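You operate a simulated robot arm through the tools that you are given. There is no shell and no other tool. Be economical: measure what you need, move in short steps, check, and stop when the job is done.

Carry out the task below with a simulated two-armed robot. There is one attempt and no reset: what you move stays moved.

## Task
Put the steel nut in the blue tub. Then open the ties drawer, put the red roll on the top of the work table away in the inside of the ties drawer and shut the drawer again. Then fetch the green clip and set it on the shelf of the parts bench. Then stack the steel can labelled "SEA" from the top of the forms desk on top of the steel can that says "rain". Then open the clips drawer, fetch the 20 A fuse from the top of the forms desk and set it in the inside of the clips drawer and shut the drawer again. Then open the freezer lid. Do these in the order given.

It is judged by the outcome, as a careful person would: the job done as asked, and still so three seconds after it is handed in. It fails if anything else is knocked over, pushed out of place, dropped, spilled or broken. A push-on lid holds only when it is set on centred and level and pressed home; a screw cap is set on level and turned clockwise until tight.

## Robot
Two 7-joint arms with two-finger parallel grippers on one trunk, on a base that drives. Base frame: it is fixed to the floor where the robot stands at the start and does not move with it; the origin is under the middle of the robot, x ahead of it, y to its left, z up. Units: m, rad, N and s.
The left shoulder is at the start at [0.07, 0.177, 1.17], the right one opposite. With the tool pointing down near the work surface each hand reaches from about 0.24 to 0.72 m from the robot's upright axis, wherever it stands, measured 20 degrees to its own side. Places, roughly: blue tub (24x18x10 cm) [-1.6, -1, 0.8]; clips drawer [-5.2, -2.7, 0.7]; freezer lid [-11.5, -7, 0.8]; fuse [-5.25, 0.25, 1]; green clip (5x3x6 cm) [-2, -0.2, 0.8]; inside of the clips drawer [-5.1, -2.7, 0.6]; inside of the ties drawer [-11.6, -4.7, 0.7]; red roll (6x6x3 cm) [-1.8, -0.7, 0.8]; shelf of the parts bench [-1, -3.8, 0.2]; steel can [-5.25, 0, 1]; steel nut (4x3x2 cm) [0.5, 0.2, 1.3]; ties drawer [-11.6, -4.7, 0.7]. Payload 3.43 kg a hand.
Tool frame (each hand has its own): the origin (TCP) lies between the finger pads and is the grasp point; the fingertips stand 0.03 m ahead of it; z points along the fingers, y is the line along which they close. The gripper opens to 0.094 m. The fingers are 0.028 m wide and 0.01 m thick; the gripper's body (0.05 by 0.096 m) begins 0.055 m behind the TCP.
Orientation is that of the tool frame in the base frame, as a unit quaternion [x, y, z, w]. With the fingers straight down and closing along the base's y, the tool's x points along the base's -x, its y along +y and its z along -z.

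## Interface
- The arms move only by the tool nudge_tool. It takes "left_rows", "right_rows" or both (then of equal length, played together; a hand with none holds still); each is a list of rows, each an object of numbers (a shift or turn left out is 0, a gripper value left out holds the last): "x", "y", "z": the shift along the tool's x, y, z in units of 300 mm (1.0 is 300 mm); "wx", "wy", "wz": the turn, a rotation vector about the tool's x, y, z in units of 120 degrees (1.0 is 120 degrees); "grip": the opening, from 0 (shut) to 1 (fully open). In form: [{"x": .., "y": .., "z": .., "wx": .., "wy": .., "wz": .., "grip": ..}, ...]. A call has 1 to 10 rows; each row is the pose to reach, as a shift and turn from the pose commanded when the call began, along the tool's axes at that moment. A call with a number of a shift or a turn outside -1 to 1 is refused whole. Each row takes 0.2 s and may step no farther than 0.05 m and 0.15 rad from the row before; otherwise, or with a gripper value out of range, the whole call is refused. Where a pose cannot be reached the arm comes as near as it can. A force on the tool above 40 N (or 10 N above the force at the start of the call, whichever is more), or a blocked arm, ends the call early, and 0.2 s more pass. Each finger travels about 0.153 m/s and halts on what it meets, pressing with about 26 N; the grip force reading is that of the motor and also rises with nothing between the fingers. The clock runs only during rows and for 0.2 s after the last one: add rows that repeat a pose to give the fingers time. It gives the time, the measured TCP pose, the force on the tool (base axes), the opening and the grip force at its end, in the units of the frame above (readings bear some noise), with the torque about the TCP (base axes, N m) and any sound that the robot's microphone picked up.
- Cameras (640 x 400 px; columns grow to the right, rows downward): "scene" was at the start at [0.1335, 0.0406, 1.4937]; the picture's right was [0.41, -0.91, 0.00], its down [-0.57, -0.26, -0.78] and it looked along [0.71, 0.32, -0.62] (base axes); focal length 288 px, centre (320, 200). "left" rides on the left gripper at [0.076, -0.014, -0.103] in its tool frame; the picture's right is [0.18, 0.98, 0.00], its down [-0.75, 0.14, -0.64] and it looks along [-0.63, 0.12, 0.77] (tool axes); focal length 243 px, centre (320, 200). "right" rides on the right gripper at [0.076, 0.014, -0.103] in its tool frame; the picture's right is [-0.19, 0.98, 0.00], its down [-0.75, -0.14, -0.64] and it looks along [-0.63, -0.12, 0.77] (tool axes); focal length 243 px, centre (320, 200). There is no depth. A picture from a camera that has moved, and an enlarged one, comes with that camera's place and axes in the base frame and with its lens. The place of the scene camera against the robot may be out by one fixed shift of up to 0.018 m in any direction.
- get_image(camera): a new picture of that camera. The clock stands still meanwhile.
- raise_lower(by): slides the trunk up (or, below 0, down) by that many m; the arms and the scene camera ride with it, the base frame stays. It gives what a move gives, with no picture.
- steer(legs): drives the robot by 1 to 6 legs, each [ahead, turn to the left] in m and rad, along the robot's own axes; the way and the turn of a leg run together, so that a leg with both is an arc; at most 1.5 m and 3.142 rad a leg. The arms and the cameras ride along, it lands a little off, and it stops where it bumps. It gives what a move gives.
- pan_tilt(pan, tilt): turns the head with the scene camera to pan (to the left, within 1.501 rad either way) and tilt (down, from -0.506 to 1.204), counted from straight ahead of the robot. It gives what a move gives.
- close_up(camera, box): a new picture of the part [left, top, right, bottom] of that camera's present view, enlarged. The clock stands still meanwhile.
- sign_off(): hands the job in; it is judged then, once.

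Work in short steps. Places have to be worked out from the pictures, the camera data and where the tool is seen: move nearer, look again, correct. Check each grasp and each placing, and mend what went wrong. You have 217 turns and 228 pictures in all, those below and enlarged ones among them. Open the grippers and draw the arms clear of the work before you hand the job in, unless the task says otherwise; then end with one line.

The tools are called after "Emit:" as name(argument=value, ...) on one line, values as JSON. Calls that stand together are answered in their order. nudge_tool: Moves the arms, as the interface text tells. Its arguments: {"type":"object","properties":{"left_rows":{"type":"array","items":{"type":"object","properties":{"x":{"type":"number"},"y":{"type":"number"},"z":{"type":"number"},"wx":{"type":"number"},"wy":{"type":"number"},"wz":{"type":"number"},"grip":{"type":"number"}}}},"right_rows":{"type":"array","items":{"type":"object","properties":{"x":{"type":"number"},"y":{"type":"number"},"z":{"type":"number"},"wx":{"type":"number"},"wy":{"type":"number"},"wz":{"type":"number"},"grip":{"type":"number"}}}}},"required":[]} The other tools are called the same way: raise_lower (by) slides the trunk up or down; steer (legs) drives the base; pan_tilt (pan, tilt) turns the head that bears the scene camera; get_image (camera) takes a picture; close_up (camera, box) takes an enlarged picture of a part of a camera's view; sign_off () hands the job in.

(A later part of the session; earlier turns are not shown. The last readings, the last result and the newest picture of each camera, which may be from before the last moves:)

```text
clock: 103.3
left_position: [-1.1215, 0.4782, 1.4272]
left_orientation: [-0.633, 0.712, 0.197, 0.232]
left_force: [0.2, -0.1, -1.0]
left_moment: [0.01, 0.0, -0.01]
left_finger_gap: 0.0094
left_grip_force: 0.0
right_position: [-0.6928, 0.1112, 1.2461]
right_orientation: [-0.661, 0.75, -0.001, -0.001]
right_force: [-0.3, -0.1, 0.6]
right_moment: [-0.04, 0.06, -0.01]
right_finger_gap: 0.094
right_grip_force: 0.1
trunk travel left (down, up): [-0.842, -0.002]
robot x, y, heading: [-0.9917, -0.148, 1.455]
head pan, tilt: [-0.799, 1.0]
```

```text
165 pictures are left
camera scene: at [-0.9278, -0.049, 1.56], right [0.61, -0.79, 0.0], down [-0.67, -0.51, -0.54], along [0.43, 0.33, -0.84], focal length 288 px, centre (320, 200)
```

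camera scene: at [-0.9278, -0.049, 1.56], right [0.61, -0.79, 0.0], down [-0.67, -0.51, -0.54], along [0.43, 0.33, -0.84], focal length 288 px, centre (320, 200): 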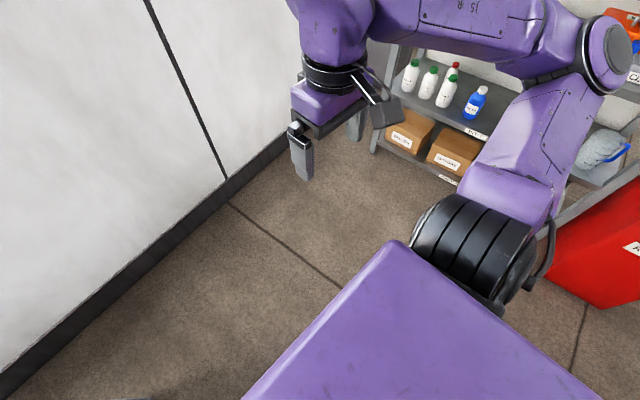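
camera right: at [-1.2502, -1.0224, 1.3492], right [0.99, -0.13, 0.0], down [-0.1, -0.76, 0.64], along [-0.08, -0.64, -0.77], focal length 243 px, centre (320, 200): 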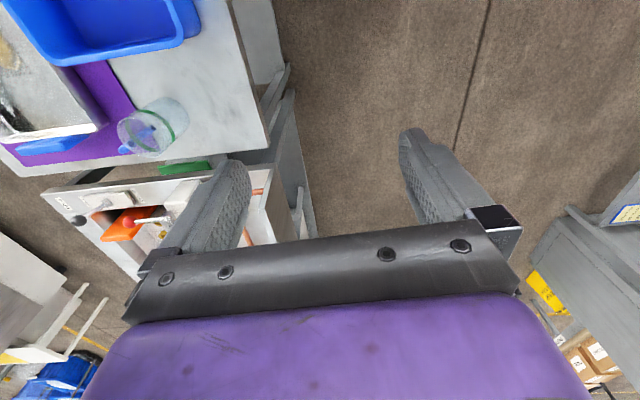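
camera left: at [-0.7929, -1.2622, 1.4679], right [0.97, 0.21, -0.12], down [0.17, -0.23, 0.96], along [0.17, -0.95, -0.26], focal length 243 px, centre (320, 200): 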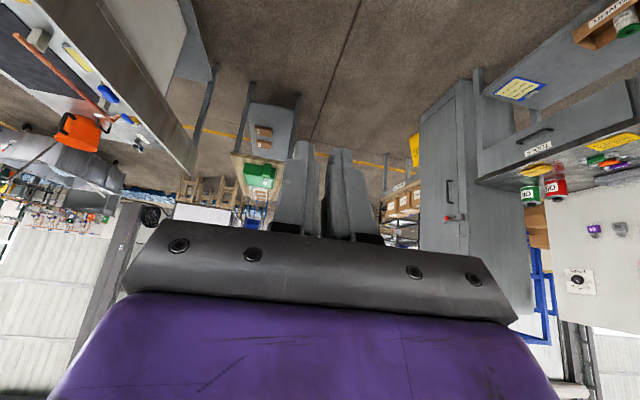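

Not there either. I'll go to (-0.55,-1.0) facing the tables and lower the trunk for a look underneath them.

Emit:
steer(legs=[[0, 0.6], [-0.96, 0], [0, 1.09]])

Emit:
raise_lower(by=-0.5)

Emit:
pan_tilt(pan=0.0, tilt=0.6)

Emit:
get_image(camera="scene")

Emit:
pan_tilt(pan=0.9, tilt=0.6)

Emit:
get_image(camera="scene")

```text
clock: 112.6
left_position: [-1.1515, -1.1798, 1.4283]
left_orientation: [0.953, 0.001, -0.304, -0.006]
left_force: [0.8, 0.5, 0.5]
left_moment: [0.02, 0.01, -0.02]
left_finger_gap: 0.0092
left_grip_force: 0.0
right_position: [-0.8377, -0.713, 1.2455]
right_orientation: [1.0, -0.004, 0.001, 0.0]
right_force: [-0.1, -0.3, 0.2]
right_moment: [-0.02, 0.03, 0.0]
right_finger_gap: 0.0939
right_grip_force: 0.1
trunk travel left (down, up): [-0.842, -0.002]
robot x, y, heading: [-0.548, -0.981, -3.141]
head pan, tilt: [-0.799, 1.0]
```

```text
refused: -0.5 is not a number from -0.4 to 0.4
```

```text
clock: 113.8
left_position: [-1.152, -1.1806, 1.4288]
left_orientation: [0.952, 0.0, -0.305, -0.007]
left_force: [-1.3, -1.1, -1.0]
left_moment: [0.01, 0.0, -0.01]
left_finger_gap: 0.0093
left_grip_force: 0.0
right_position: [-0.8371, -0.7136, 1.247]
right_orientation: [1.0, -0.005, 0.001, 0.001]
right_force: [-0.9, -0.6, -0.8]
right_moment: [0.04, 0.02, -0.01]
right_finger_gap: 0.0937
right_grip_force: 0.1
trunk travel left (down, up): [-0.842, -0.002]
robot x, y, heading: [-0.5453, -0.9818, -3.138]
head pan, tilt: [0.0, 0.6]
```

```text
164 pictures are left
camera scene: at [-0.6804, -0.9767, 1.592], right [0.0, 1.0, 0.0], down [0.57, 0.0, -0.82], along [-0.82, 0.0, -0.57], focal length 288 px, centre (320, 200)
```

scene: 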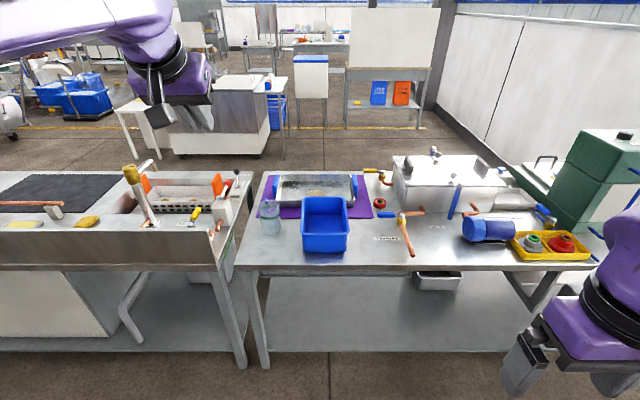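

```text
clock: 115.0
left_position: [-1.1522, -1.1812, 1.428]
left_orientation: [0.953, 0.0, -0.304, -0.007]
left_force: [0.0, 0.0, -0.1]
left_moment: [0.02, 0.0, 0.01]
left_finger_gap: 0.0096
left_grip_force: 0.0
right_position: [-0.8369, -0.7135, 1.2461]
right_orientation: [1.0, -0.005, 0.001, 0.0]
right_force: [-1.5, -0.8, 0.8]
right_moment: [-0.02, -0.03, -0.01]
right_finger_gap: 0.0939
right_grip_force: 0.1
trunk travel left (down, up): [-0.842, -0.002]
robot x, y, heading: [-0.5496, -0.983, -3.144]
head pan, tilt: [0.901, 0.6]
```

```text
163 pictures are left
camera scene: at [-0.6471, -1.0462, 1.592], right [-0.78, 0.62, 0.0], down [0.35, 0.44, -0.83], along [-0.51, -0.65, -0.56], focal length 288 px, centre (320, 200)
```

scene: 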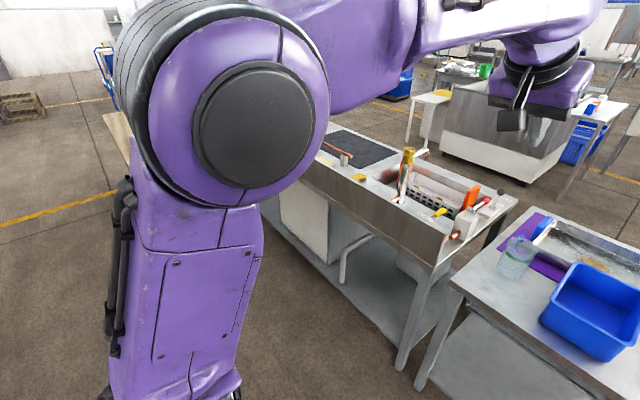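

Now lower the trunk 0.4 for a low viewpoint and look under the tables.

Emit:
raise_lower(by=-0.4)

Emit:
pan_tilt(pan=0.1, tilt=0.55)

Emit:
get_image(camera="scene")

Emit:
close_up(camera="scene", box=[160, 150, 480, 400])

```text
clock: 118.8
left_position: [-1.1509, -1.1811, 1.0285]
left_orientation: [0.953, 0.0, -0.304, -0.007]
left_force: [-0.1, 0.0, 0.0]
left_moment: [-0.01, -0.01, -0.03]
left_finger_gap: 0.0092
left_grip_force: 0.1
right_position: [-0.8373, -0.7138, 0.846]
right_orientation: [1.0, -0.005, 0.002, 0.0]
right_force: [-0.3, 0.4, 0.1]
right_moment: [0.02, 0.01, -0.01]
right_finger_gap: 0.0938
right_grip_force: 0.1
trunk travel left (down, up): [-0.442, 0.398]
robot x, y, heading: [-0.5431, -0.9812, -3.141]
head pan, tilt: [0.901, 0.6]
```

```text
clock: 119.9
left_position: [-1.1517, -1.1813, 1.0287]
left_orientation: [0.953, -0.001, -0.304, -0.007]
left_force: [0.0, 0.5, 0.1]
left_moment: [0.02, -0.01, 0.03]
left_finger_gap: 0.0094
left_grip_force: 0.0
right_position: [-0.8375, -0.7143, 0.8454]
right_orientation: [1.0, -0.005, 0.001, 0.0]
right_force: [0.4, 0.7, -0.2]
right_moment: [0.04, 0.02, 0.0]
right_finger_gap: 0.094
right_grip_force: 0.0
trunk travel left (down, up): [-0.442, 0.398]
robot x, y, heading: [-0.5457, -0.982, -3.139]
head pan, tilt: [0.099, 0.55]
```

```text
162 pictures are left
camera scene: at [-0.6814, -0.9861, 1.1965], right [-0.1, 0.99, 0.0], down [0.52, 0.05, -0.85], along [-0.85, -0.09, -0.52], focal length 288 px, centre (320, 200)
```

scene: 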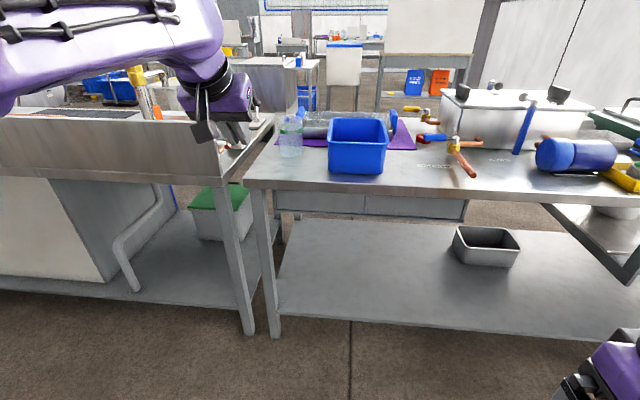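

```text
1.60 times, centred on (320, 275) of scene
camera zoom: at [-0.6814, -0.9861, 1.1965], right [-0.1, 0.99, 0.0], down [0.52, 0.05, -0.85], along [-0.85, -0.09, -0.52], focal length 462 px, centre (320, 80)
```

zoom: 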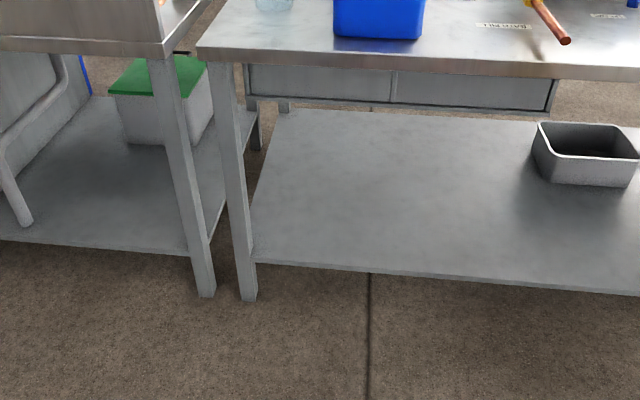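

Nothing on the lower shelves. Scan the nearby floor from this lower viewpoint.

Emit:
pan_tilt(pan=0.6, tilt=0.75)

Emit:
get_image(camera="scene")

Emit:
pan_tilt(pan=1.4, tilt=0.7)

Emit:
get_image(camera="scene")

Emit:
pan_tilt(pan=-0.7, tilt=0.7)

Emit:
get_image(camera="scene")

Emit:
pan_tilt(pan=-1.5, tilt=0.7)

Emit:
get_image(camera="scene")

```text
clock: 120.8
left_position: [-1.1516, -1.181, 1.0285]
left_orientation: [0.953, 0.0, -0.304, -0.007]
left_force: [-0.2, 0.1, -0.7]
left_moment: [-0.03, 0.02, -0.01]
left_finger_gap: 0.0096
left_grip_force: 0.1
right_position: [-0.8373, -0.7134, 0.8461]
right_orientation: [1.0, -0.004, 0.0, 0.001]
right_force: [-0.4, 0.6, -1.0]
right_moment: [0.0, 0.01, 0.01]
right_finger_gap: 0.0942
right_grip_force: 0.0
trunk travel left (down, up): [-0.442, 0.398]
robot x, y, heading: [-0.5473, -0.9828, -3.14]
head pan, tilt: [0.6, 0.75]
```

```text
160 pictures are left
camera scene: at [-0.6605, -1.0238, 1.1792], right [-0.56, 0.83, 0.0], down [0.56, 0.38, -0.73], along [-0.6, -0.41, -0.68], focal length 288 px, centre (320, 200)
```

scene: 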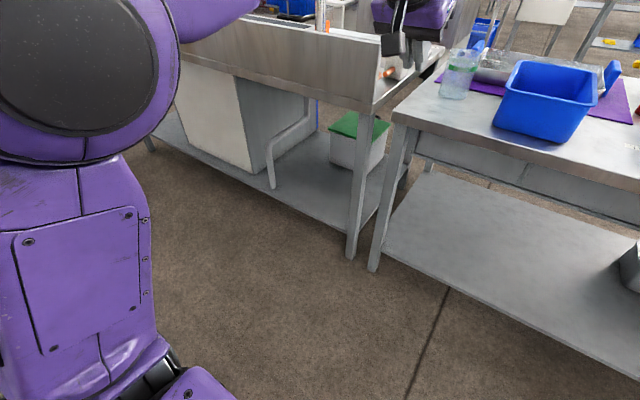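

```text
clock: 122.0
left_position: [-1.152, -1.1808, 1.0276]
left_orientation: [0.953, 0.0, -0.303, -0.007]
left_force: [-0.2, 0.0, 0.2]
left_moment: [-0.02, -0.01, -0.02]
left_finger_gap: 0.0094
left_grip_force: 0.1
right_position: [-0.8364, -0.7135, 0.8471]
right_orientation: [1.0, -0.005, 0.002, -0.001]
right_force: [0.0, 0.8, -0.2]
right_moment: [0.03, 0.01, 0.02]
right_finger_gap: 0.094
right_grip_force: 0.1
trunk travel left (down, up): [-0.442, 0.398]
robot x, y, heading: [-0.5483, -0.9825, -3.138]
head pan, tilt: [1.4, 0.7]
```

```text
159 pictures are left
camera scene: at [-0.6066, -1.0607, 1.1834], right [-0.99, 0.17, 0.0], down [0.11, 0.63, -0.76], along [-0.13, -0.75, -0.64], focal length 288 px, centre (320, 200)
```

scene: 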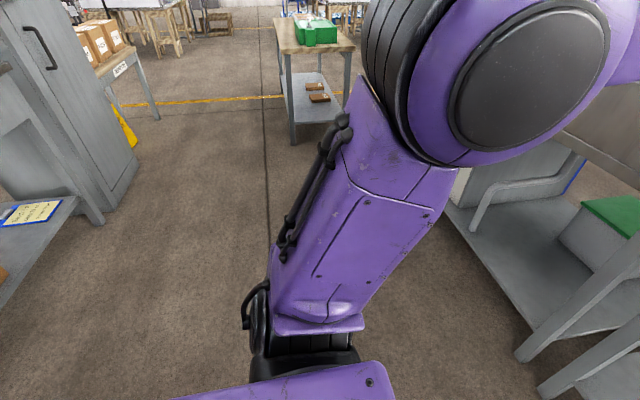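

```text
clock: 124.0
left_position: [-1.1521, -1.1812, 1.0296]
left_orientation: [0.952, 0.0, -0.305, -0.006]
left_force: [-0.5, 0.1, 0.0]
left_moment: [-0.02, -0.05, 0.0]
left_finger_gap: 0.0095
left_grip_force: 0.0
right_position: [-0.8376, -0.714, 0.8456]
right_orientation: [1.0, -0.005, 0.001, 0.0]
right_force: [-0.7, -0.2, 1.1]
right_moment: [0.0, 0.04, 0.02]
right_finger_gap: 0.0943
right_grip_force: 0.0
trunk travel left (down, up): [-0.442, 0.398]
robot x, y, heading: [-0.5436, -0.9798, -3.138]
head pan, tilt: [-0.7, 0.7]
```

```text
158 pictures are left
camera scene: at [-0.6571, -0.9224, 1.1834], right [0.64, 0.77, 0.0], down [0.49, -0.41, -0.76], along [-0.59, 0.49, -0.64], focal length 288 px, centre (320, 200)
```

scene: 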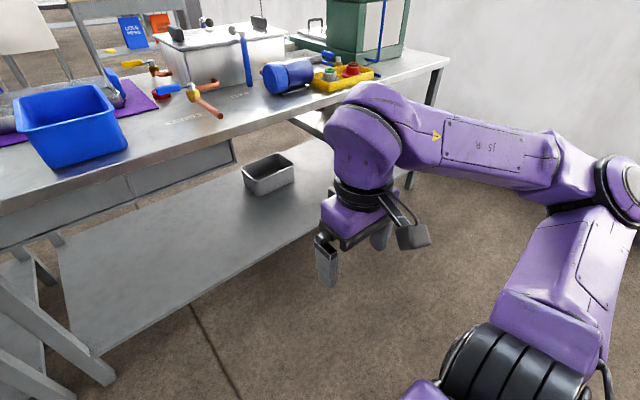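

```text
clock: 125.1
left_position: [-1.151, -1.1805, 1.0278]
left_orientation: [0.952, 0.0, -0.305, -0.007]
left_force: [0.6, -0.4, 0.3]
left_moment: [0.02, -0.01, 0.03]
left_finger_gap: 0.0093
left_grip_force: 0.1
right_position: [-0.8374, -0.7134, 0.8466]
right_orientation: [1.0, -0.004, 0.0, 0.0]
right_force: [0.2, 0.4, -0.1]
right_moment: [-0.03, 0.0, 0.03]
right_finger_gap: 0.0941
right_grip_force: 0.0
trunk travel left (down, up): [-0.442, 0.398]
robot x, y, heading: [-0.5458, -0.9833, -3.144]
head pan, tilt: [-1.499, 0.7]
```

```text
157 pictures are left
camera scene: at [-0.5982, -0.8923, 1.1834], right [1.0, 0.07, 0.0], down [0.05, -0.64, -0.76], along [-0.06, 0.76, -0.64], focal length 288 px, centre (320, 200)
```

scene: 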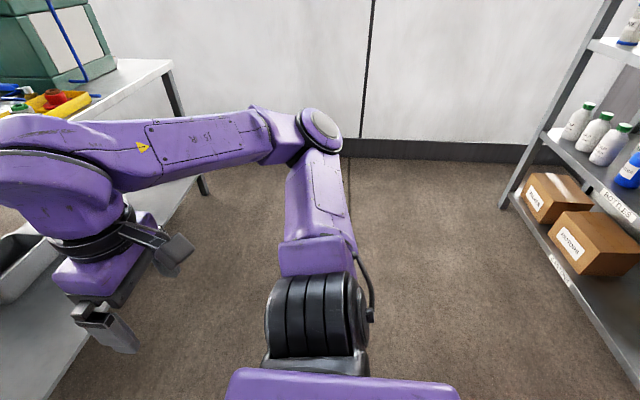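

The tub's near third of the floor was hidden behind its near wall in all views — the nut may well have dropped into it when the hand stopped right above. I return to the table with the trunk raised to look inside.

Emit:
raise_lower(by=0.31)

Emit:
steer(legs=[[0, -0.4], [0.5, 0], [0, 0.4]])

Emit:
nudge_tool(left_rows=[{"wy": 0.07}, {"wy": 0.14}, {"wy": 0.21}, {"wy": 0.28}, {"wy": 0.35}, {"wy": 0.4}])

Emit:
get_image(camera="left")

```text
clock: 128.2
left_position: [-1.1523, -1.1807, 1.3371]
left_orientation: [0.952, 0.0, -0.305, -0.007]
left_force: [-0.3, 0.0, -0.1]
left_moment: [0.01, 0.0, 0.01]
left_finger_gap: 0.0093
left_grip_force: 0.1
right_position: [-0.8371, -0.7135, 1.156]
right_orientation: [1.0, -0.004, 0.001, 0.0]
right_force: [0.3, 0.3, -0.8]
right_moment: [-0.02, -0.01, 0.01]
right_finger_gap: 0.0938
right_grip_force: 0.1
trunk travel left (down, up): [-0.752, 0.088]
robot x, y, heading: [-0.5475, -0.9834, -3.142]
head pan, tilt: [-1.499, 0.7]
```

```text
clock: 133.5
left_position: [-1.6184, -0.9822, 1.3398]
left_orientation: [0.953, -0.001, -0.304, -0.006]
left_force: [-0.2, 0.0, 0.4]
left_moment: [-0.02, -0.02, 0.0]
left_finger_gap: 0.0093
left_grip_force: 0.1
right_position: [-1.3021, -0.5156, 1.1561]
right_orientation: [1.0, -0.005, 0.001, 0.0]
right_force: [1.4, -1.1, 0.3]
right_moment: [0.02, 0.0, -0.01]
right_finger_gap: 0.0939
right_grip_force: 0.1
trunk travel left (down, up): [-0.752, 0.088]
robot x, y, heading: [-1.0119, -0.7861, 3.139]
head pan, tilt: [-1.499, 0.7]
```

```text
clock: 134.9
left_position: [-1.6082, -0.982, 1.324]
left_orientation: [1.0, 0.003, -0.002, -0.013]
left_force: [0.3, -0.1, -0.2]
left_moment: [0.02, -0.02, -0.02]
left_finger_gap: 0.0091
left_grip_force: 0.0
left hand out of reach, approached as far as the arm can: row 4, 5, 6
right_position: [-1.3021, -0.5157, 1.1566]
right_orientation: [1.0, -0.006, 0.001, -0.001]
right_force: [-0.5, 0.7, 0.3]
right_moment: [-0.01, -0.02, 0.04]
right_finger_gap: 0.0937
right_grip_force: 0.1
trunk travel left (down, up): [-0.752, 0.088]
robot x, y, heading: [-1.0131, -0.785, 3.141]
head pan, tilt: [-1.499, 0.7]
```

```text
156 pictures are left
camera left: at [-1.5316, -0.9698, 1.4261], right [0.19, -0.98, -0.03], down [-0.75, -0.16, 0.64], along [-0.63, -0.1, -0.77], focal length 243 px, centre (320, 200)
```

left: 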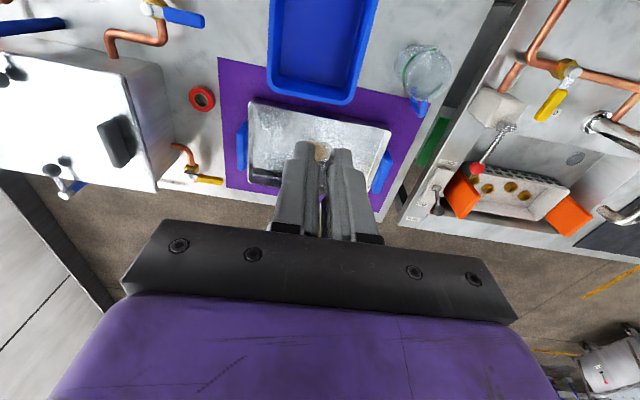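

The tub is at the picture's top edge; I draw the hand back 12 cm to see the tub's near part.

Emit:
nudge_tool(left_rows=[{"x": 0.14}, {"x": 0.28}, {"x": 0.42}, {"x": 0.42}])

Emit:
get_image(camera="left")

```text
clock: 135.9
left_position: [-1.4797, -0.9808, 1.323]
left_orientation: [1.0, 0.004, -0.005, -0.013]
left_force: [0.1, 0.0, -0.7]
left_moment: [0.01, -0.02, -0.01]
left_finger_gap: 0.0095
left_grip_force: 0.0
right_position: [-1.3028, -0.5163, 1.1574]
right_orientation: [1.0, -0.005, 0.001, 0.0]
right_force: [0.9, -0.1, 0.6]
right_moment: [-0.01, -0.03, 0.01]
right_finger_gap: 0.0941
right_grip_force: 0.1
trunk travel left (down, up): [-0.752, 0.088]
robot x, y, heading: [-1.0133, -0.7835, 3.143]
head pan, tilt: [-1.499, 0.7]
```

```text
155 pictures are left
camera left: at [-1.4035, -0.9691, 1.4239], right [0.19, -0.98, -0.03], down [-0.75, -0.16, 0.64], along [-0.64, -0.1, -0.76], focal length 243 px, centre (320, 200)
```

left: 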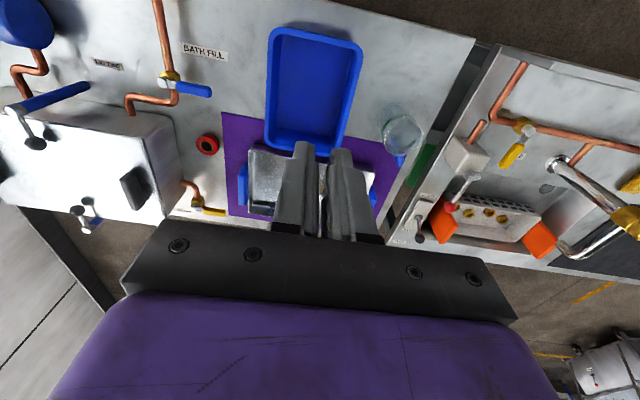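

The tub is empty. I back away and lower the trunk fully to look at the floor under the tables.

Emit:
steer(legs=[[-0.5, 0.0]])

Emit:
raise_lower(by=-0.4)

Emit:
raise_lower(by=-0.25)

Emit:
pan_tilt(pan=0.5, tilt=0.35)

Emit:
get_image(camera="scene")

Emit:
pan_tilt(pan=-0.2, tilt=0.4)

Emit:
get_image(camera="scene")

```text
clock: 138.9
left_position: [-0.9752, -0.9822, 1.3214]
left_orientation: [1.0, 0.002, -0.004, -0.013]
left_force: [-0.5, -0.4, -0.2]
left_moment: [-0.03, 0.0, -0.01]
left_finger_gap: 0.0094
left_grip_force: 0.1
right_position: [-0.7973, -0.5177, 1.1561]
right_orientation: [1.0, -0.006, 0.001, -0.001]
right_force: [0.2, 0.8, -0.7]
right_moment: [0.0, 0.03, -0.05]
right_finger_gap: 0.0937
right_grip_force: 0.0
trunk travel left (down, up): [-0.752, 0.088]
robot x, y, heading: [-0.5066, -0.7852, 3.135]
head pan, tilt: [-1.499, 0.7]
```

```text
clock: 142.7
left_position: [-0.9749, -0.9825, 0.9229]
left_orientation: [1.0, 0.002, -0.004, -0.014]
left_force: [0.5, 0.1, -0.4]
left_moment: [-0.01, -0.02, 0.01]
left_finger_gap: 0.0095
left_grip_force: 0.1
right_position: [-0.7957, -0.5163, 0.756]
right_orientation: [1.0, -0.005, 0.001, -0.001]
right_force: [-0.1, 0.7, -1.1]
right_moment: [0.03, 0.04, -0.01]
right_finger_gap: 0.0938
right_grip_force: 0.1
trunk travel left (down, up): [-0.352, 0.488]
robot x, y, heading: [-0.5052, -0.7882, 3.135]
head pan, tilt: [-1.499, 0.7]
```

```text
clock: 145.3
left_position: [-0.9737, -0.9821, 0.6716]
left_orientation: [1.0, 0.002, -0.004, -0.013]
left_force: [0.2, 0.4, -0.6]
left_moment: [0.02, 0.04, -0.01]
left_finger_gap: 0.0093
left_grip_force: 0.0
right_position: [-0.7954, -0.5173, 0.5079]
right_orientation: [1.0, -0.006, 0.001, 0.0]
right_force: [-0.3, 0.4, -0.6]
right_moment: [0.02, 0.02, 0.01]
right_finger_gap: 0.0939
right_grip_force: 0.0
trunk travel left (down, up): [-0.102, 0.738]
robot x, y, heading: [-0.5043, -0.7889, 3.139]
head pan, tilt: [-1.499, 0.7]
```

```text
clock: 147.2
left_position: [-0.9735, -0.9827, 0.6713]
left_orientation: [1.0, 0.003, -0.004, -0.013]
left_force: [-0.4, 1.3, 0.3]
left_moment: [0.0, 0.01, -0.03]
left_finger_gap: 0.0093
left_grip_force: 0.1
right_position: [-0.796, -0.5188, 0.5065]
right_orientation: [1.0, -0.006, 0.001, 0.0]
right_force: [0.2, 0.0, -0.3]
right_moment: [0.01, 0.05, 0.01]
right_finger_gap: 0.0941
right_grip_force: 0.1
trunk travel left (down, up): [-0.102, 0.738]
robot x, y, heading: [-0.5055, -0.7865, 3.138]
head pan, tilt: [0.499, 0.351]
```

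```text
154 pictures are left
camera scene: at [-0.6335, -0.826, 0.8748], right [-0.48, 0.88, 0.0], down [0.3, 0.16, -0.94], along [-0.83, -0.45, -0.34], focal length 288 px, centre (320, 200)
```

scene: 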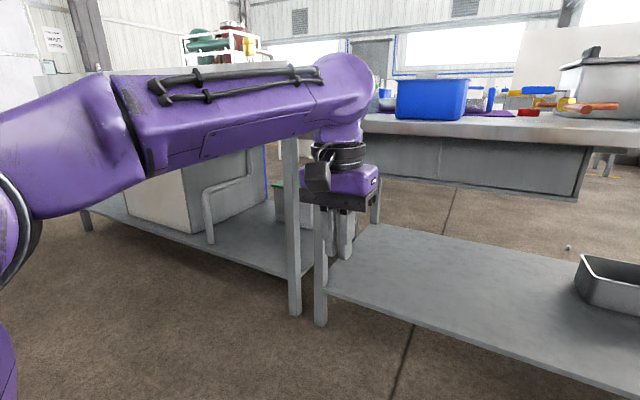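

```text
clock: 148.3
left_position: [-0.9737, -0.9837, 0.6712]
left_orientation: [1.0, 0.003, -0.003, -0.014]
left_force: [0.3, -0.7, 0.4]
left_moment: [0.02, 0.04, -0.04]
left_finger_gap: 0.0094
left_grip_force: 0.1
right_position: [-0.7951, -0.5168, 0.5066]
right_orientation: [1.0, -0.006, 0.001, 0.0]
right_force: [-0.1, -0.9, -0.8]
right_moment: [0.02, 0.0, 0.03]
right_finger_gap: 0.0943
right_grip_force: 0.1
trunk travel left (down, up): [-0.102, 0.738]
robot x, y, heading: [-0.5091, -0.7863, 3.14]
head pan, tilt: [-0.201, 0.4]
```

```text
153 pictures are left
camera scene: at [-0.6423, -0.7631, 0.8703], right [0.2, 0.98, 0.0], down [0.38, -0.08, -0.92], along [-0.9, 0.19, -0.39], focal length 288 px, centre (320, 200)
```

scene: 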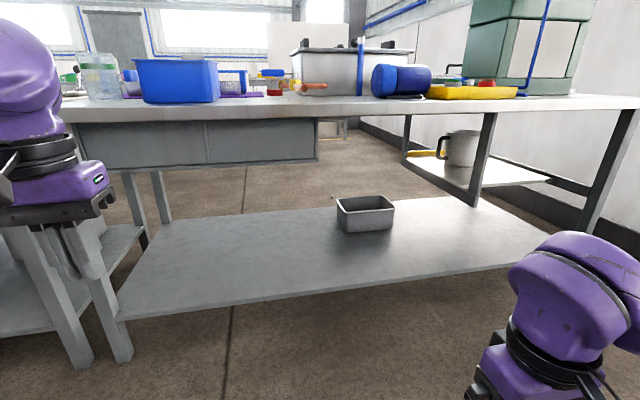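

There's a small grey speck on the floor beyond the table, around (-2.7,-0.24). Zoom in.

Emit:
close_up(camera="scene", box=[290, 170, 380, 226])

```text
7.11 times, centred on (335, 198) of scene
camera zoom: at [-0.6423, -0.7631, 0.8703], right [0.2, 0.98, 0.0], down [0.38, -0.08, -0.92], along [-0.9, 0.19, -0.39], focal length 2051 px, centre (213, 214)
```

zoom: 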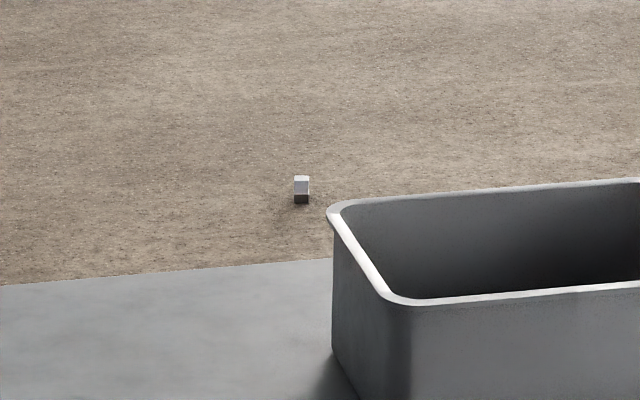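

Found: the nut stands on the floor at about (-2.66,-0.24), beyond the table. I need to go around the south side. I raise the trunk, turn to -y and drive down the aisle, then look.

Emit:
raise_lower(by=0.4)

Emit:
raise_lower(by=0.25)

Emit:
steer(legs=[[0, 1.57], [1.4, 0]])

Emit:
pan_tilt(pan=-0.3, tilt=0.45)

Emit:
get_image(camera="scene")

```text
clock: 152.2
left_position: [-0.975, -0.9823, 1.0723]
left_orientation: [1.0, 0.002, -0.004, -0.013]
left_force: [-0.2, -0.4, -0.6]
left_moment: [0.02, 0.02, -0.01]
left_finger_gap: 0.0096
left_grip_force: 0.0
right_position: [-0.7957, -0.5172, 0.9071]
right_orientation: [1.0, -0.006, 0.002, 0.0]
right_force: [-0.1, 0.7, 0.4]
right_moment: [0.01, -0.04, 0.02]
right_finger_gap: 0.0943
right_grip_force: 0.1
trunk travel left (down, up): [-0.502, 0.338]
robot x, y, heading: [-0.5055, -0.7865, 3.141]
head pan, tilt: [-0.201, 0.4]
```

```text
clock: 154.7
left_position: [-0.9748, -0.9818, 1.3232]
left_orientation: [1.0, 0.002, -0.004, -0.013]
left_force: [-0.3, -0.7, -0.5]
left_moment: [0.0, 0.01, 0.02]
left_finger_gap: 0.009
left_grip_force: 0.1
right_position: [-0.7965, -0.5172, 1.1573]
right_orientation: [1.0, -0.006, 0.001, 0.0]
right_force: [-0.6, 0.4, 0.7]
right_moment: [0.03, 0.01, -0.01]
right_finger_gap: 0.0941
right_grip_force: 0.1
trunk travel left (down, up): [-0.752, 0.088]
robot x, y, heading: [-0.5091, -0.7881, 3.136]
head pan, tilt: [-0.201, 0.4]
```

```text
clock: 165.4
left_position: [-0.3209, -2.6307, 1.3207]
left_orientation: [0.705, 0.709, -0.012, -0.007]
left_force: [-0.1, 0.3, 0.4]
left_moment: [-0.01, -0.01, 0.0]
left_finger_gap: 0.0094
left_grip_force: 0.1
right_position: [-0.7857, -2.4532, 1.1562]
right_orientation: [0.711, 0.703, 0.001, 0.0]
right_force: [-0.4, -0.2, 0.2]
right_moment: [-0.01, 0.01, 0.01]
right_finger_gap: 0.0941
right_grip_force: 0.1
trunk travel left (down, up): [-0.752, 0.088]
robot x, y, heading: [-0.5175, -2.1652, -1.573]
head pan, tilt: [-0.201, 0.4]
```

```text
clock: 166.1
left_position: [-0.321, -2.6326, 1.3225]
left_orientation: [0.705, 0.709, -0.012, -0.008]
left_force: [-0.6, 0.4, -0.3]
left_moment: [0.03, 0.01, 0.01]
left_finger_gap: 0.0096
left_grip_force: 0.0
right_position: [-0.7855, -2.4547, 1.1555]
right_orientation: [0.711, 0.703, 0.0, 0.0]
right_force: [0.6, -0.4, -0.2]
right_moment: [0.01, -0.02, 0.01]
right_finger_gap: 0.0937
right_grip_force: 0.1
trunk travel left (down, up): [-0.752, 0.088]
robot x, y, heading: [-0.5186, -2.1608, -1.569]
head pan, tilt: [-0.3, 0.45]
```

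```text
151 pictures are left
camera scene: at [-0.5393, -2.2971, 1.5156], right [-0.95, 0.3, 0.0], down [0.13, 0.42, -0.9], along [-0.27, -0.86, -0.44], focal length 288 px, centre (320, 200)
```

scene: 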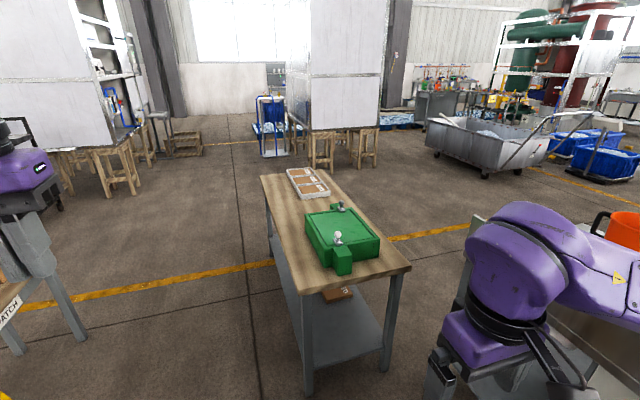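

The parts bench spans x −0.75..−1.2, y −3.15..−4.25, and bench 2 closes the gap, so I go round its south end.

Emit:
steer(legs=[[0, 0.34], [1.1, 0], [0, -0.34], [1.5, 0], [0.25, 0], [0, -1.57]])

Emit:
pan_tilt(pan=-0.4, tilt=0.4)

Emit:
get_image(camera="scene")

Emit:
pan_tilt(pan=0.3, tilt=0.4)

Emit:
get_image(camera="scene")

```text
clock: 186.1
left_position: [-0.6515, -5.1242, 1.3222]
left_orientation: [1.0, -0.004, -0.004, -0.012]
left_force: [0.2, -0.5, -0.4]
left_moment: [-0.02, -0.02, 0.0]
left_finger_gap: 0.0099
left_grip_force: 0.0
right_position: [-0.4679, -4.6602, 1.1565]
right_orientation: [1.0, -0.011, 0.001, 0.0]
right_force: [-0.8, 0.5, -0.9]
right_moment: [0.02, 0.0, -0.02]
right_finger_gap: 0.0938
right_grip_force: 0.0
trunk travel left (down, up): [-0.752, 0.088]
robot x, y, heading: [-0.1824, -4.9322, 3.122]
head pan, tilt: [-0.3, 0.45]
```

```text
clock: 186.7
left_position: [-0.6515, -5.1235, 1.3223]
left_orientation: [1.0, -0.003, -0.004, -0.013]
left_force: [0.3, -0.4, 0.3]
left_moment: [0.01, 0.01, 0.0]
left_finger_gap: 0.0092
left_grip_force: 0.0
right_position: [-0.4685, -4.6599, 1.1561]
right_orientation: [1.0, -0.012, 0.001, 0.0]
right_force: [0.0, -0.5, 0.1]
right_moment: [0.03, -0.02, 0.01]
right_finger_gap: 0.0943
right_grip_force: 0.1
trunk travel left (down, up): [-0.752, 0.088]
robot x, y, heading: [-0.1819, -4.9326, 3.128]
head pan, tilt: [-0.4, 0.4]
```

```text
150 pictures are left
camera scene: at [-0.3114, -4.8898, 1.5202], right [0.4, 0.92, 0.0], down [0.36, -0.16, -0.92], along [-0.84, 0.37, -0.39], focal length 288 px, centre (320, 200)
```

scene: 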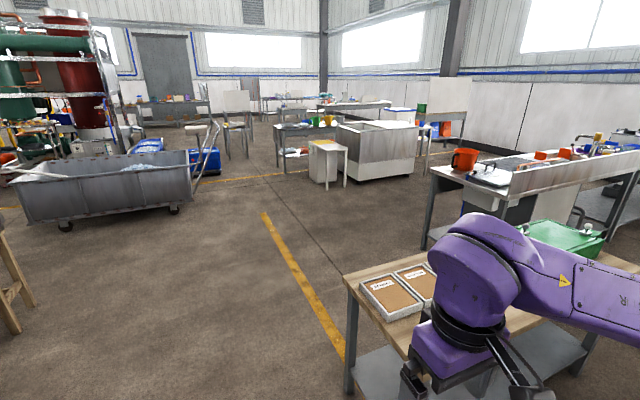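

```text
clock: 187.8
left_position: [-0.6508, -5.1231, 1.322]
left_orientation: [1.0, -0.004, -0.003, -0.013]
left_force: [-0.5, 0.8, 0.8]
left_moment: [0.0, 0.02, 0.03]
left_finger_gap: 0.0092
left_grip_force: 0.0
right_position: [-0.4672, -4.6598, 1.1561]
right_orientation: [1.0, -0.011, 0.001, 0.0]
right_force: [-0.6, -0.3, 0.3]
right_moment: [-0.02, 0.02, 0.01]
right_finger_gap: 0.0938
right_grip_force: 0.0
trunk travel left (down, up): [-0.752, 0.088]
robot x, y, heading: [-0.1812, -4.9369, 3.122]
head pan, tilt: [0.3, 0.4]
```

```text
149 pictures are left
camera scene: at [-0.3156, -4.9531, 1.5203], right [-0.28, 0.96, 0.0], down [0.37, 0.11, -0.92], along [-0.88, -0.26, -0.39], focal length 288 px, centre (320, 200)
```

scene: 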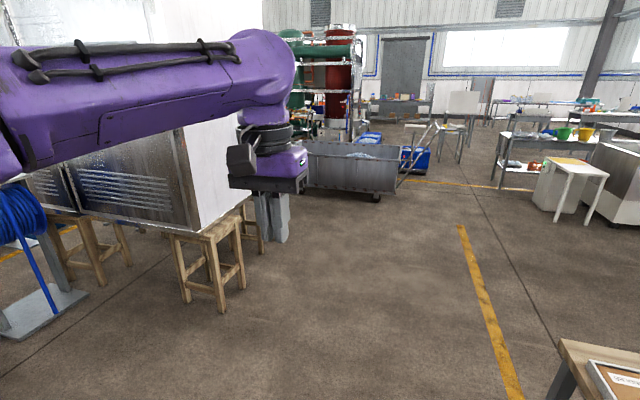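

The aisle west of the tables (x −2.1..−3.9) is clear. Drive west then north.

Emit:
steer(legs=[[1.35, 0], [1.32, 0.02], [0, -1.57], [1.4, 0], [1.4, 0], [0.6, 0]])

Emit:
pan_tilt(pan=-0.2, tilt=0.7)

Emit:
get_image(camera="scene")

```text
clock: 220.8
left_position: [-3.0908, -1.048, 1.3219]
left_orientation: [0.71, -0.704, 0.006, -0.013]
left_force: [0.2, -0.7, -0.1]
left_moment: [0.05, 0.01, 0.01]
left_finger_gap: 0.0094
left_grip_force: 0.2
right_position: [-2.6256, -1.2245, 1.1567]
right_orientation: [-0.704, 0.711, 0.001, 0.0]
right_force: [0.3, 0.4, -0.3]
right_moment: [-0.01, 0.02, 0.0]
right_finger_gap: 0.0938
right_grip_force: 0.0
trunk travel left (down, up): [-0.752, 0.088]
robot x, y, heading: [-2.8926, -1.513, 1.575]
head pan, tilt: [0.3, 0.4]
```

```text
clock: 221.7
left_position: [-3.0911, -1.0471, 1.3236]
left_orientation: [0.71, -0.704, 0.007, -0.012]
left_force: [-0.8, -0.5, -0.1]
left_moment: [-0.01, 0.01, -0.02]
left_finger_gap: 0.0095
left_grip_force: 0.0
right_position: [-2.6253, -1.2242, 1.1566]
right_orientation: [-0.704, 0.71, 0.0, 0.0]
right_force: [-0.2, 0.5, -0.6]
right_moment: [0.03, 0.02, -0.04]
right_finger_gap: 0.094
right_grip_force: 0.0
trunk travel left (down, up): [-0.752, 0.088]
robot x, y, heading: [-2.8951, -1.5152, 1.574]
head pan, tilt: [-0.201, 0.7]
```

```text
148 pictures are left
camera scene: at [-2.872, -1.3758, 1.4935], right [0.98, -0.2, 0.0], down [-0.13, -0.63, -0.77], along [0.15, 0.75, -0.64], focal length 288 px, centre (320, 200)
```

scene: 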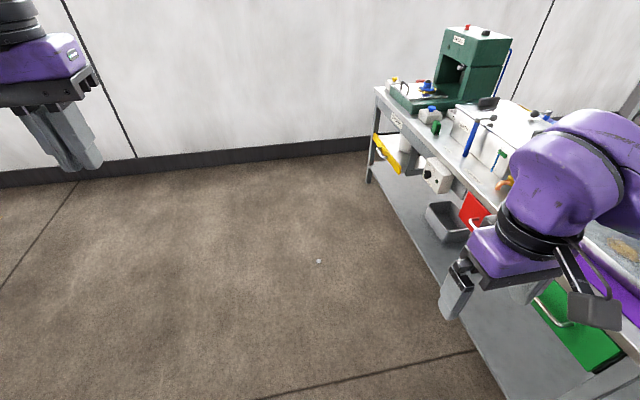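

The nut is confirmed at (-2.66,-0.24) and the green clip is on the table near (-2.0,-0.14). I drive up so the nut is in the right hand's range and lower the trunk.

Emit:
steer(legs=[[0.77, 0]])

Emit:
raise_lower(by=-0.4)

Emit:
raise_lower(by=-0.3)

Emit:
get_image(camera="right")

```text
clock: 225.9
left_position: [-3.0898, -0.2682, 1.3218]
left_orientation: [0.709, -0.705, 0.006, -0.012]
left_force: [1.0, 0.0, -0.4]
left_moment: [0.0, 0.01, 0.02]
left_finger_gap: 0.0092
left_grip_force: 0.0
right_position: [-2.6253, -0.4459, 1.1573]
right_orientation: [-0.704, 0.71, 0.0, 0.0]
right_force: [-0.1, -0.2, -0.8]
right_moment: [0.0, 0.01, -0.01]
right_finger_gap: 0.0938
right_grip_force: 0.0
trunk travel left (down, up): [-0.752, 0.088]
robot x, y, heading: [-2.8939, -0.7368, 1.57]
head pan, tilt: [-0.201, 0.7]
```

```text
clock: 229.7
left_position: [-3.0893, -0.2682, 0.9218]
left_orientation: [0.709, -0.705, 0.007, -0.012]
left_force: [-0.7, -0.6, -0.1]
left_moment: [0.0, -0.02, -0.01]
left_finger_gap: 0.0096
left_grip_force: 0.0
right_position: [-2.6262, -0.4454, 0.7559]
right_orientation: [-0.704, 0.71, 0.001, 0.001]
right_force: [0.5, 0.4, 0.2]
right_moment: [-0.02, 0.04, 0.0]
right_finger_gap: 0.0939
right_grip_force: 0.0
trunk travel left (down, up): [-0.352, 0.488]
robot x, y, heading: [-2.8907, -0.736, 1.571]
head pan, tilt: [-0.201, 0.7]
```

```text
clock: 232.7
left_position: [-3.0913, -0.268, 0.6221]
left_orientation: [0.71, -0.704, 0.006, -0.011]
left_force: [0.1, 0.1, -0.5]
left_moment: [0.0, 0.02, 0.05]
left_finger_gap: 0.0097
left_grip_force: 0.0
right_position: [-2.6253, -0.4442, 0.4577]
right_orientation: [-0.704, 0.71, 0.0, 0.0]
right_force: [0.4, -0.3, 0.4]
right_moment: [0.02, 0.0, 0.01]
right_finger_gap: 0.0942
right_grip_force: 0.0
trunk travel left (down, up): [-0.052, 0.788]
robot x, y, heading: [-2.8956, -0.7345, 1.571]
head pan, tilt: [-0.201, 0.7]
```

```text
147 pictures are left
camera right: at [-2.6419, -0.5211, 0.5588], right [-0.98, 0.19, 0.0], down [0.15, 0.75, 0.64], along [0.12, 0.63, -0.77], focal length 243 px, centre (320, 200)
```

right: 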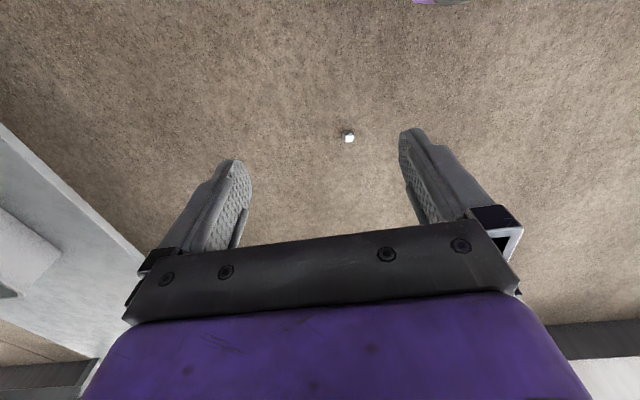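

Nut located at (-2.66,-0.257). Zoom to see its orientation.

Emit:
close_up(camera="right", box=[308, 112, 388, 162])

Emit:
nudge_tool(right_rows=[{"z": 0.15, "x": -0.1, "y": 0.02}, {"z": 0.3, "x": -0.2, "y": 0.04}, {"z": 0.45, "x": -0.3, "y": 0.06}, {"z": 0.6, "x": -0.4, "y": 0.08}, {"z": 0.75, "x": -0.45, "y": 0.1}, {"z": 0.75, "x": -0.5, "y": 0.12}])

Emit:
get_image(camera="right")

```text
8.00 times, centred on (348, 137) of right
camera zoom: at [-2.6419, -0.5211, 0.5588], right [-0.98, 0.19, 0.0], down [0.15, 0.75, 0.64], along [0.12, 0.63, -0.77], focal length 1941 px, centre (96, 704)
```

zoom: 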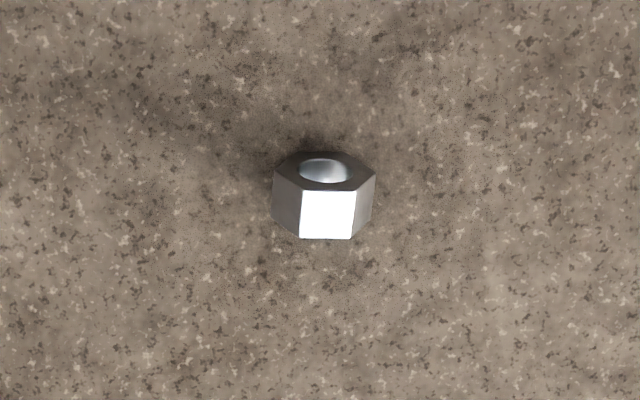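

```text
refused: row 1 steps farther than a row can; nothing moved
```

```text
145 pictures are left
camera right: at [-2.6419, -0.5211, 0.5588], right [-0.98, 0.19, 0.0], down [0.15, 0.75, 0.64], along [0.12, 0.63, -0.77], focal length 243 px, centre (320, 200)
```

right: 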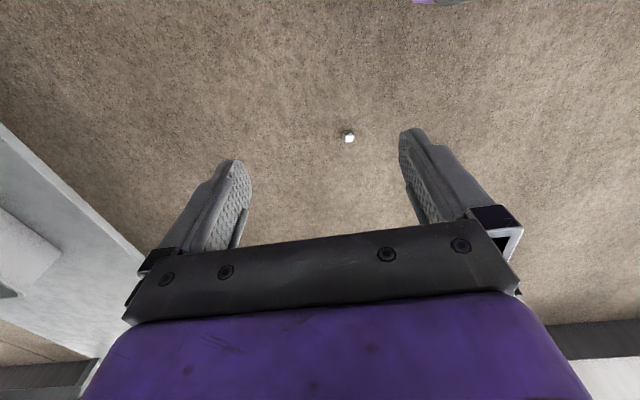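

The nut stands on a flat with its hole axis along y; I'll rotate the right hand 90° so the fingers close along y on its faces, approaching above it.

Emit:
nudge_tool(right_rows=[{"z": 0.1, "x": -0.0623, "y": 0.0117, "wz": 0.07}, {"z": 0.2, "x": -0.1246, "y": 0.0234, "wz": 0.14}, {"z": 0.3, "x": -0.187, "y": 0.035, "wz": 0.21}, {"z": 0.4, "x": -0.249, "y": 0.047, "wz": 0.28}, {"z": 0.5, "x": -0.311, "y": 0.0585, "wz": 0.35}, {"z": 0.6, "x": -0.374, "y": 0.07, "wz": 0.42}, {"z": 0.7, "x": -0.436, "y": 0.082, "wz": 0.49}, {"z": 0.8, "x": -0.5, "y": 0.094, "wz": 0.56}, {"z": 0.9, "x": -0.56, "y": 0.105, "wz": 0.63}, {"z": 1.0, "x": -0.623, "y": 0.117, "wz": 0.7}])

Emit:
nudge_tool(right_rows=[{"wz": 0.05}, {"wz": 0.05}])

Emit:
get_image(camera="right")

```text
clock: 234.9
left_position: [-3.0901, -0.2689, 0.6223]
left_orientation: [0.71, -0.704, 0.007, -0.011]
left_force: [-0.2, 0.3, 0.0]
left_moment: [-0.03, 0.01, -0.03]
left_finger_gap: 0.0092
left_grip_force: 0.1
right_position: [-2.6575, -0.2578, 0.1541]
right_orientation: [-0.047, 0.999, 0.0, 0.0]
right_force: [-0.1, -0.1, 1.0]
right_moment: [-0.03, -0.02, -0.02]
right_finger_gap: 0.0943
right_grip_force: 0.0
trunk travel left (down, up): [-0.052, 0.788]
robot x, y, heading: [-2.8893, -0.7341, 1.569]
head pan, tilt: [-0.201, 0.7]
```

```text
clock: 235.5
left_position: [-3.0902, -0.2671, 0.622]
left_orientation: [0.709, -0.705, 0.007, -0.012]
left_force: [-0.7, 0.5, -0.1]
left_moment: [0.02, 0.0, 0.02]
left_finger_gap: 0.0095
left_grip_force: 0.1
right_position: [-2.6581, -0.2575, 0.1541]
right_orientation: [0.005, 1.0, 0.0, 0.001]
right_force: [0.1, 1.3, 0.1]
right_moment: [0.03, 0.05, -0.01]
right_finger_gap: 0.0937
right_grip_force: 0.1
trunk travel left (down, up): [-0.052, 0.788]
robot x, y, heading: [-2.8928, -0.7356, 1.573]
head pan, tilt: [-0.201, 0.7]
```

```text
144 pictures are left
camera right: at [-2.736, -0.2427, 0.2577], right [0.19, 0.98, 0.0], down [0.75, -0.15, 0.64], along [0.63, -0.13, -0.77], focal length 243 px, centre (320, 200)
```

right: 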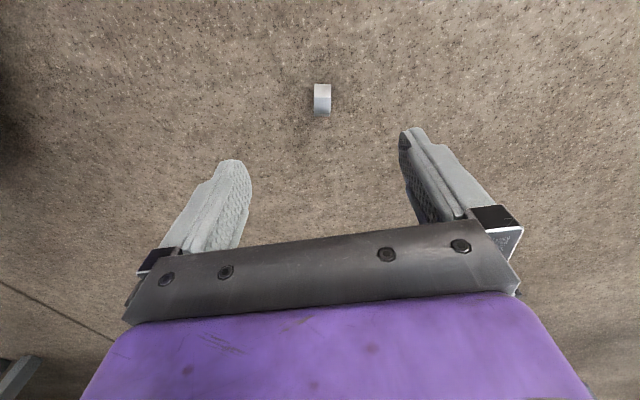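

Aligned within a few mm. Descend 12 cm to the floor around the nut.

Emit:
nudge_tool(right_rows=[{"z": 0.13}, {"z": 0.26}, {"z": 0.34}, {"z": 0.397, "x": 0.01}, {"z": 0.397, "x": 0.01}])

Emit:
get_image(camera="right")

```text
clock: 236.7
left_position: [-3.0902, -0.2683, 0.6224]
left_orientation: [0.709, -0.705, 0.007, -0.011]
left_force: [0.5, 0.0, 0.1]
left_moment: [0.01, -0.01, -0.03]
left_finger_gap: 0.0094
left_grip_force: 0.1
right_position: [-2.6595, -0.2592, 0.0352]
right_orientation: [0.005, 1.0, -0.002, 0.001]
right_force: [0.4, -0.7, -0.6]
right_moment: [0.0, -0.01, -0.01]
right_finger_gap: 0.0939
right_grip_force: 0.1
trunk travel left (down, up): [-0.052, 0.788]
robot x, y, heading: [-2.8934, -0.7324, 1.566]
head pan, tilt: [-0.201, 0.7]
```

```text
143 pictures are left
camera right: at [-2.7375, -0.2443, 0.1381], right [0.19, 0.98, 0.0], down [0.75, -0.15, 0.64], along [0.63, -0.12, -0.77], focal length 243 px, centre (320, 200)
```

right: 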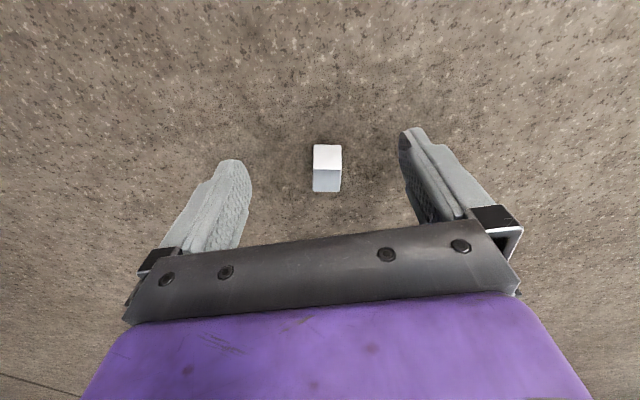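

The nut lies nicely between the fingers. Close, then lift.

Emit:
nudge_tool(right_rows=[{"grip": 0.5}, {"grip": 0.1}, {"grip": 0.0}, {"grip": 0.0}])

Emit:
nudge_tool(right_rows=[{"z": -0.1}, {"z": -0.2}, {"z": -0.3}, {"z": -0.4}, {"z": -0.5}])

Emit:
get_image(camera="right")

```text
clock: 237.7
left_position: [-3.0899, -0.2683, 0.6224]
left_orientation: [0.71, -0.705, 0.007, -0.012]
left_force: [0.3, 0.3, 0.1]
left_moment: [0.04, 0.02, -0.01]
left_finger_gap: 0.0093
left_grip_force: 0.0
right_position: [-2.658, -0.2602, 0.0362]
right_orientation: [0.004, 1.0, 0.0, 0.0]
right_force: [0.7, -0.7, 0.7]
right_moment: [-0.03, -0.04, 0.0]
right_finger_gap: 0.0149
right_grip_force: 26.0
trunk travel left (down, up): [-0.052, 0.788]
robot x, y, heading: [-2.8946, -0.7362, 1.572]
head pan, tilt: [-0.201, 0.7]
```

```text
clock: 238.9
left_position: [-3.0909, -0.2678, 0.6228]
left_orientation: [0.71, -0.704, 0.007, -0.012]
left_force: [0.2, -0.8, -0.1]
left_moment: [-0.03, -0.02, -0.02]
left_finger_gap: 0.0091
left_grip_force: 0.1
right_position: [-2.6623, -0.259, 0.1876]
right_orientation: [0.005, 1.0, -0.001, 0.0]
right_force: [-1.0, -0.7, -0.9]
right_moment: [0.04, -0.02, 0.04]
right_finger_gap: 0.015
right_grip_force: 25.7
trunk travel left (down, up): [-0.052, 0.788]
robot x, y, heading: [-2.8927, -0.7372, 1.57]
head pan, tilt: [-0.201, 0.7]
```

```text
142 pictures are left
camera right: at [-2.7397, -0.2441, 0.2896], right [0.19, 0.98, 0.0], down [0.75, -0.15, 0.64], along [0.63, -0.13, -0.77], focal length 243 px, centre (320, 200)
```

right: 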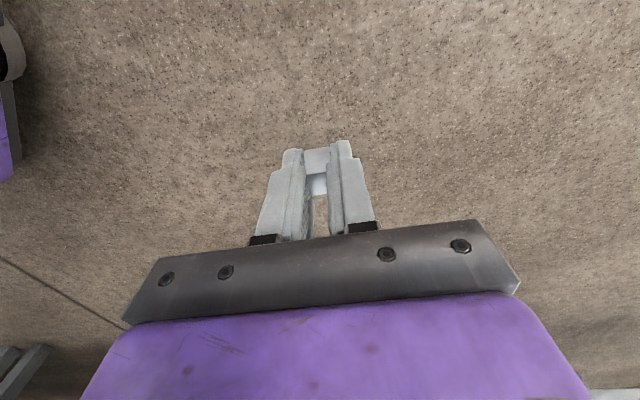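

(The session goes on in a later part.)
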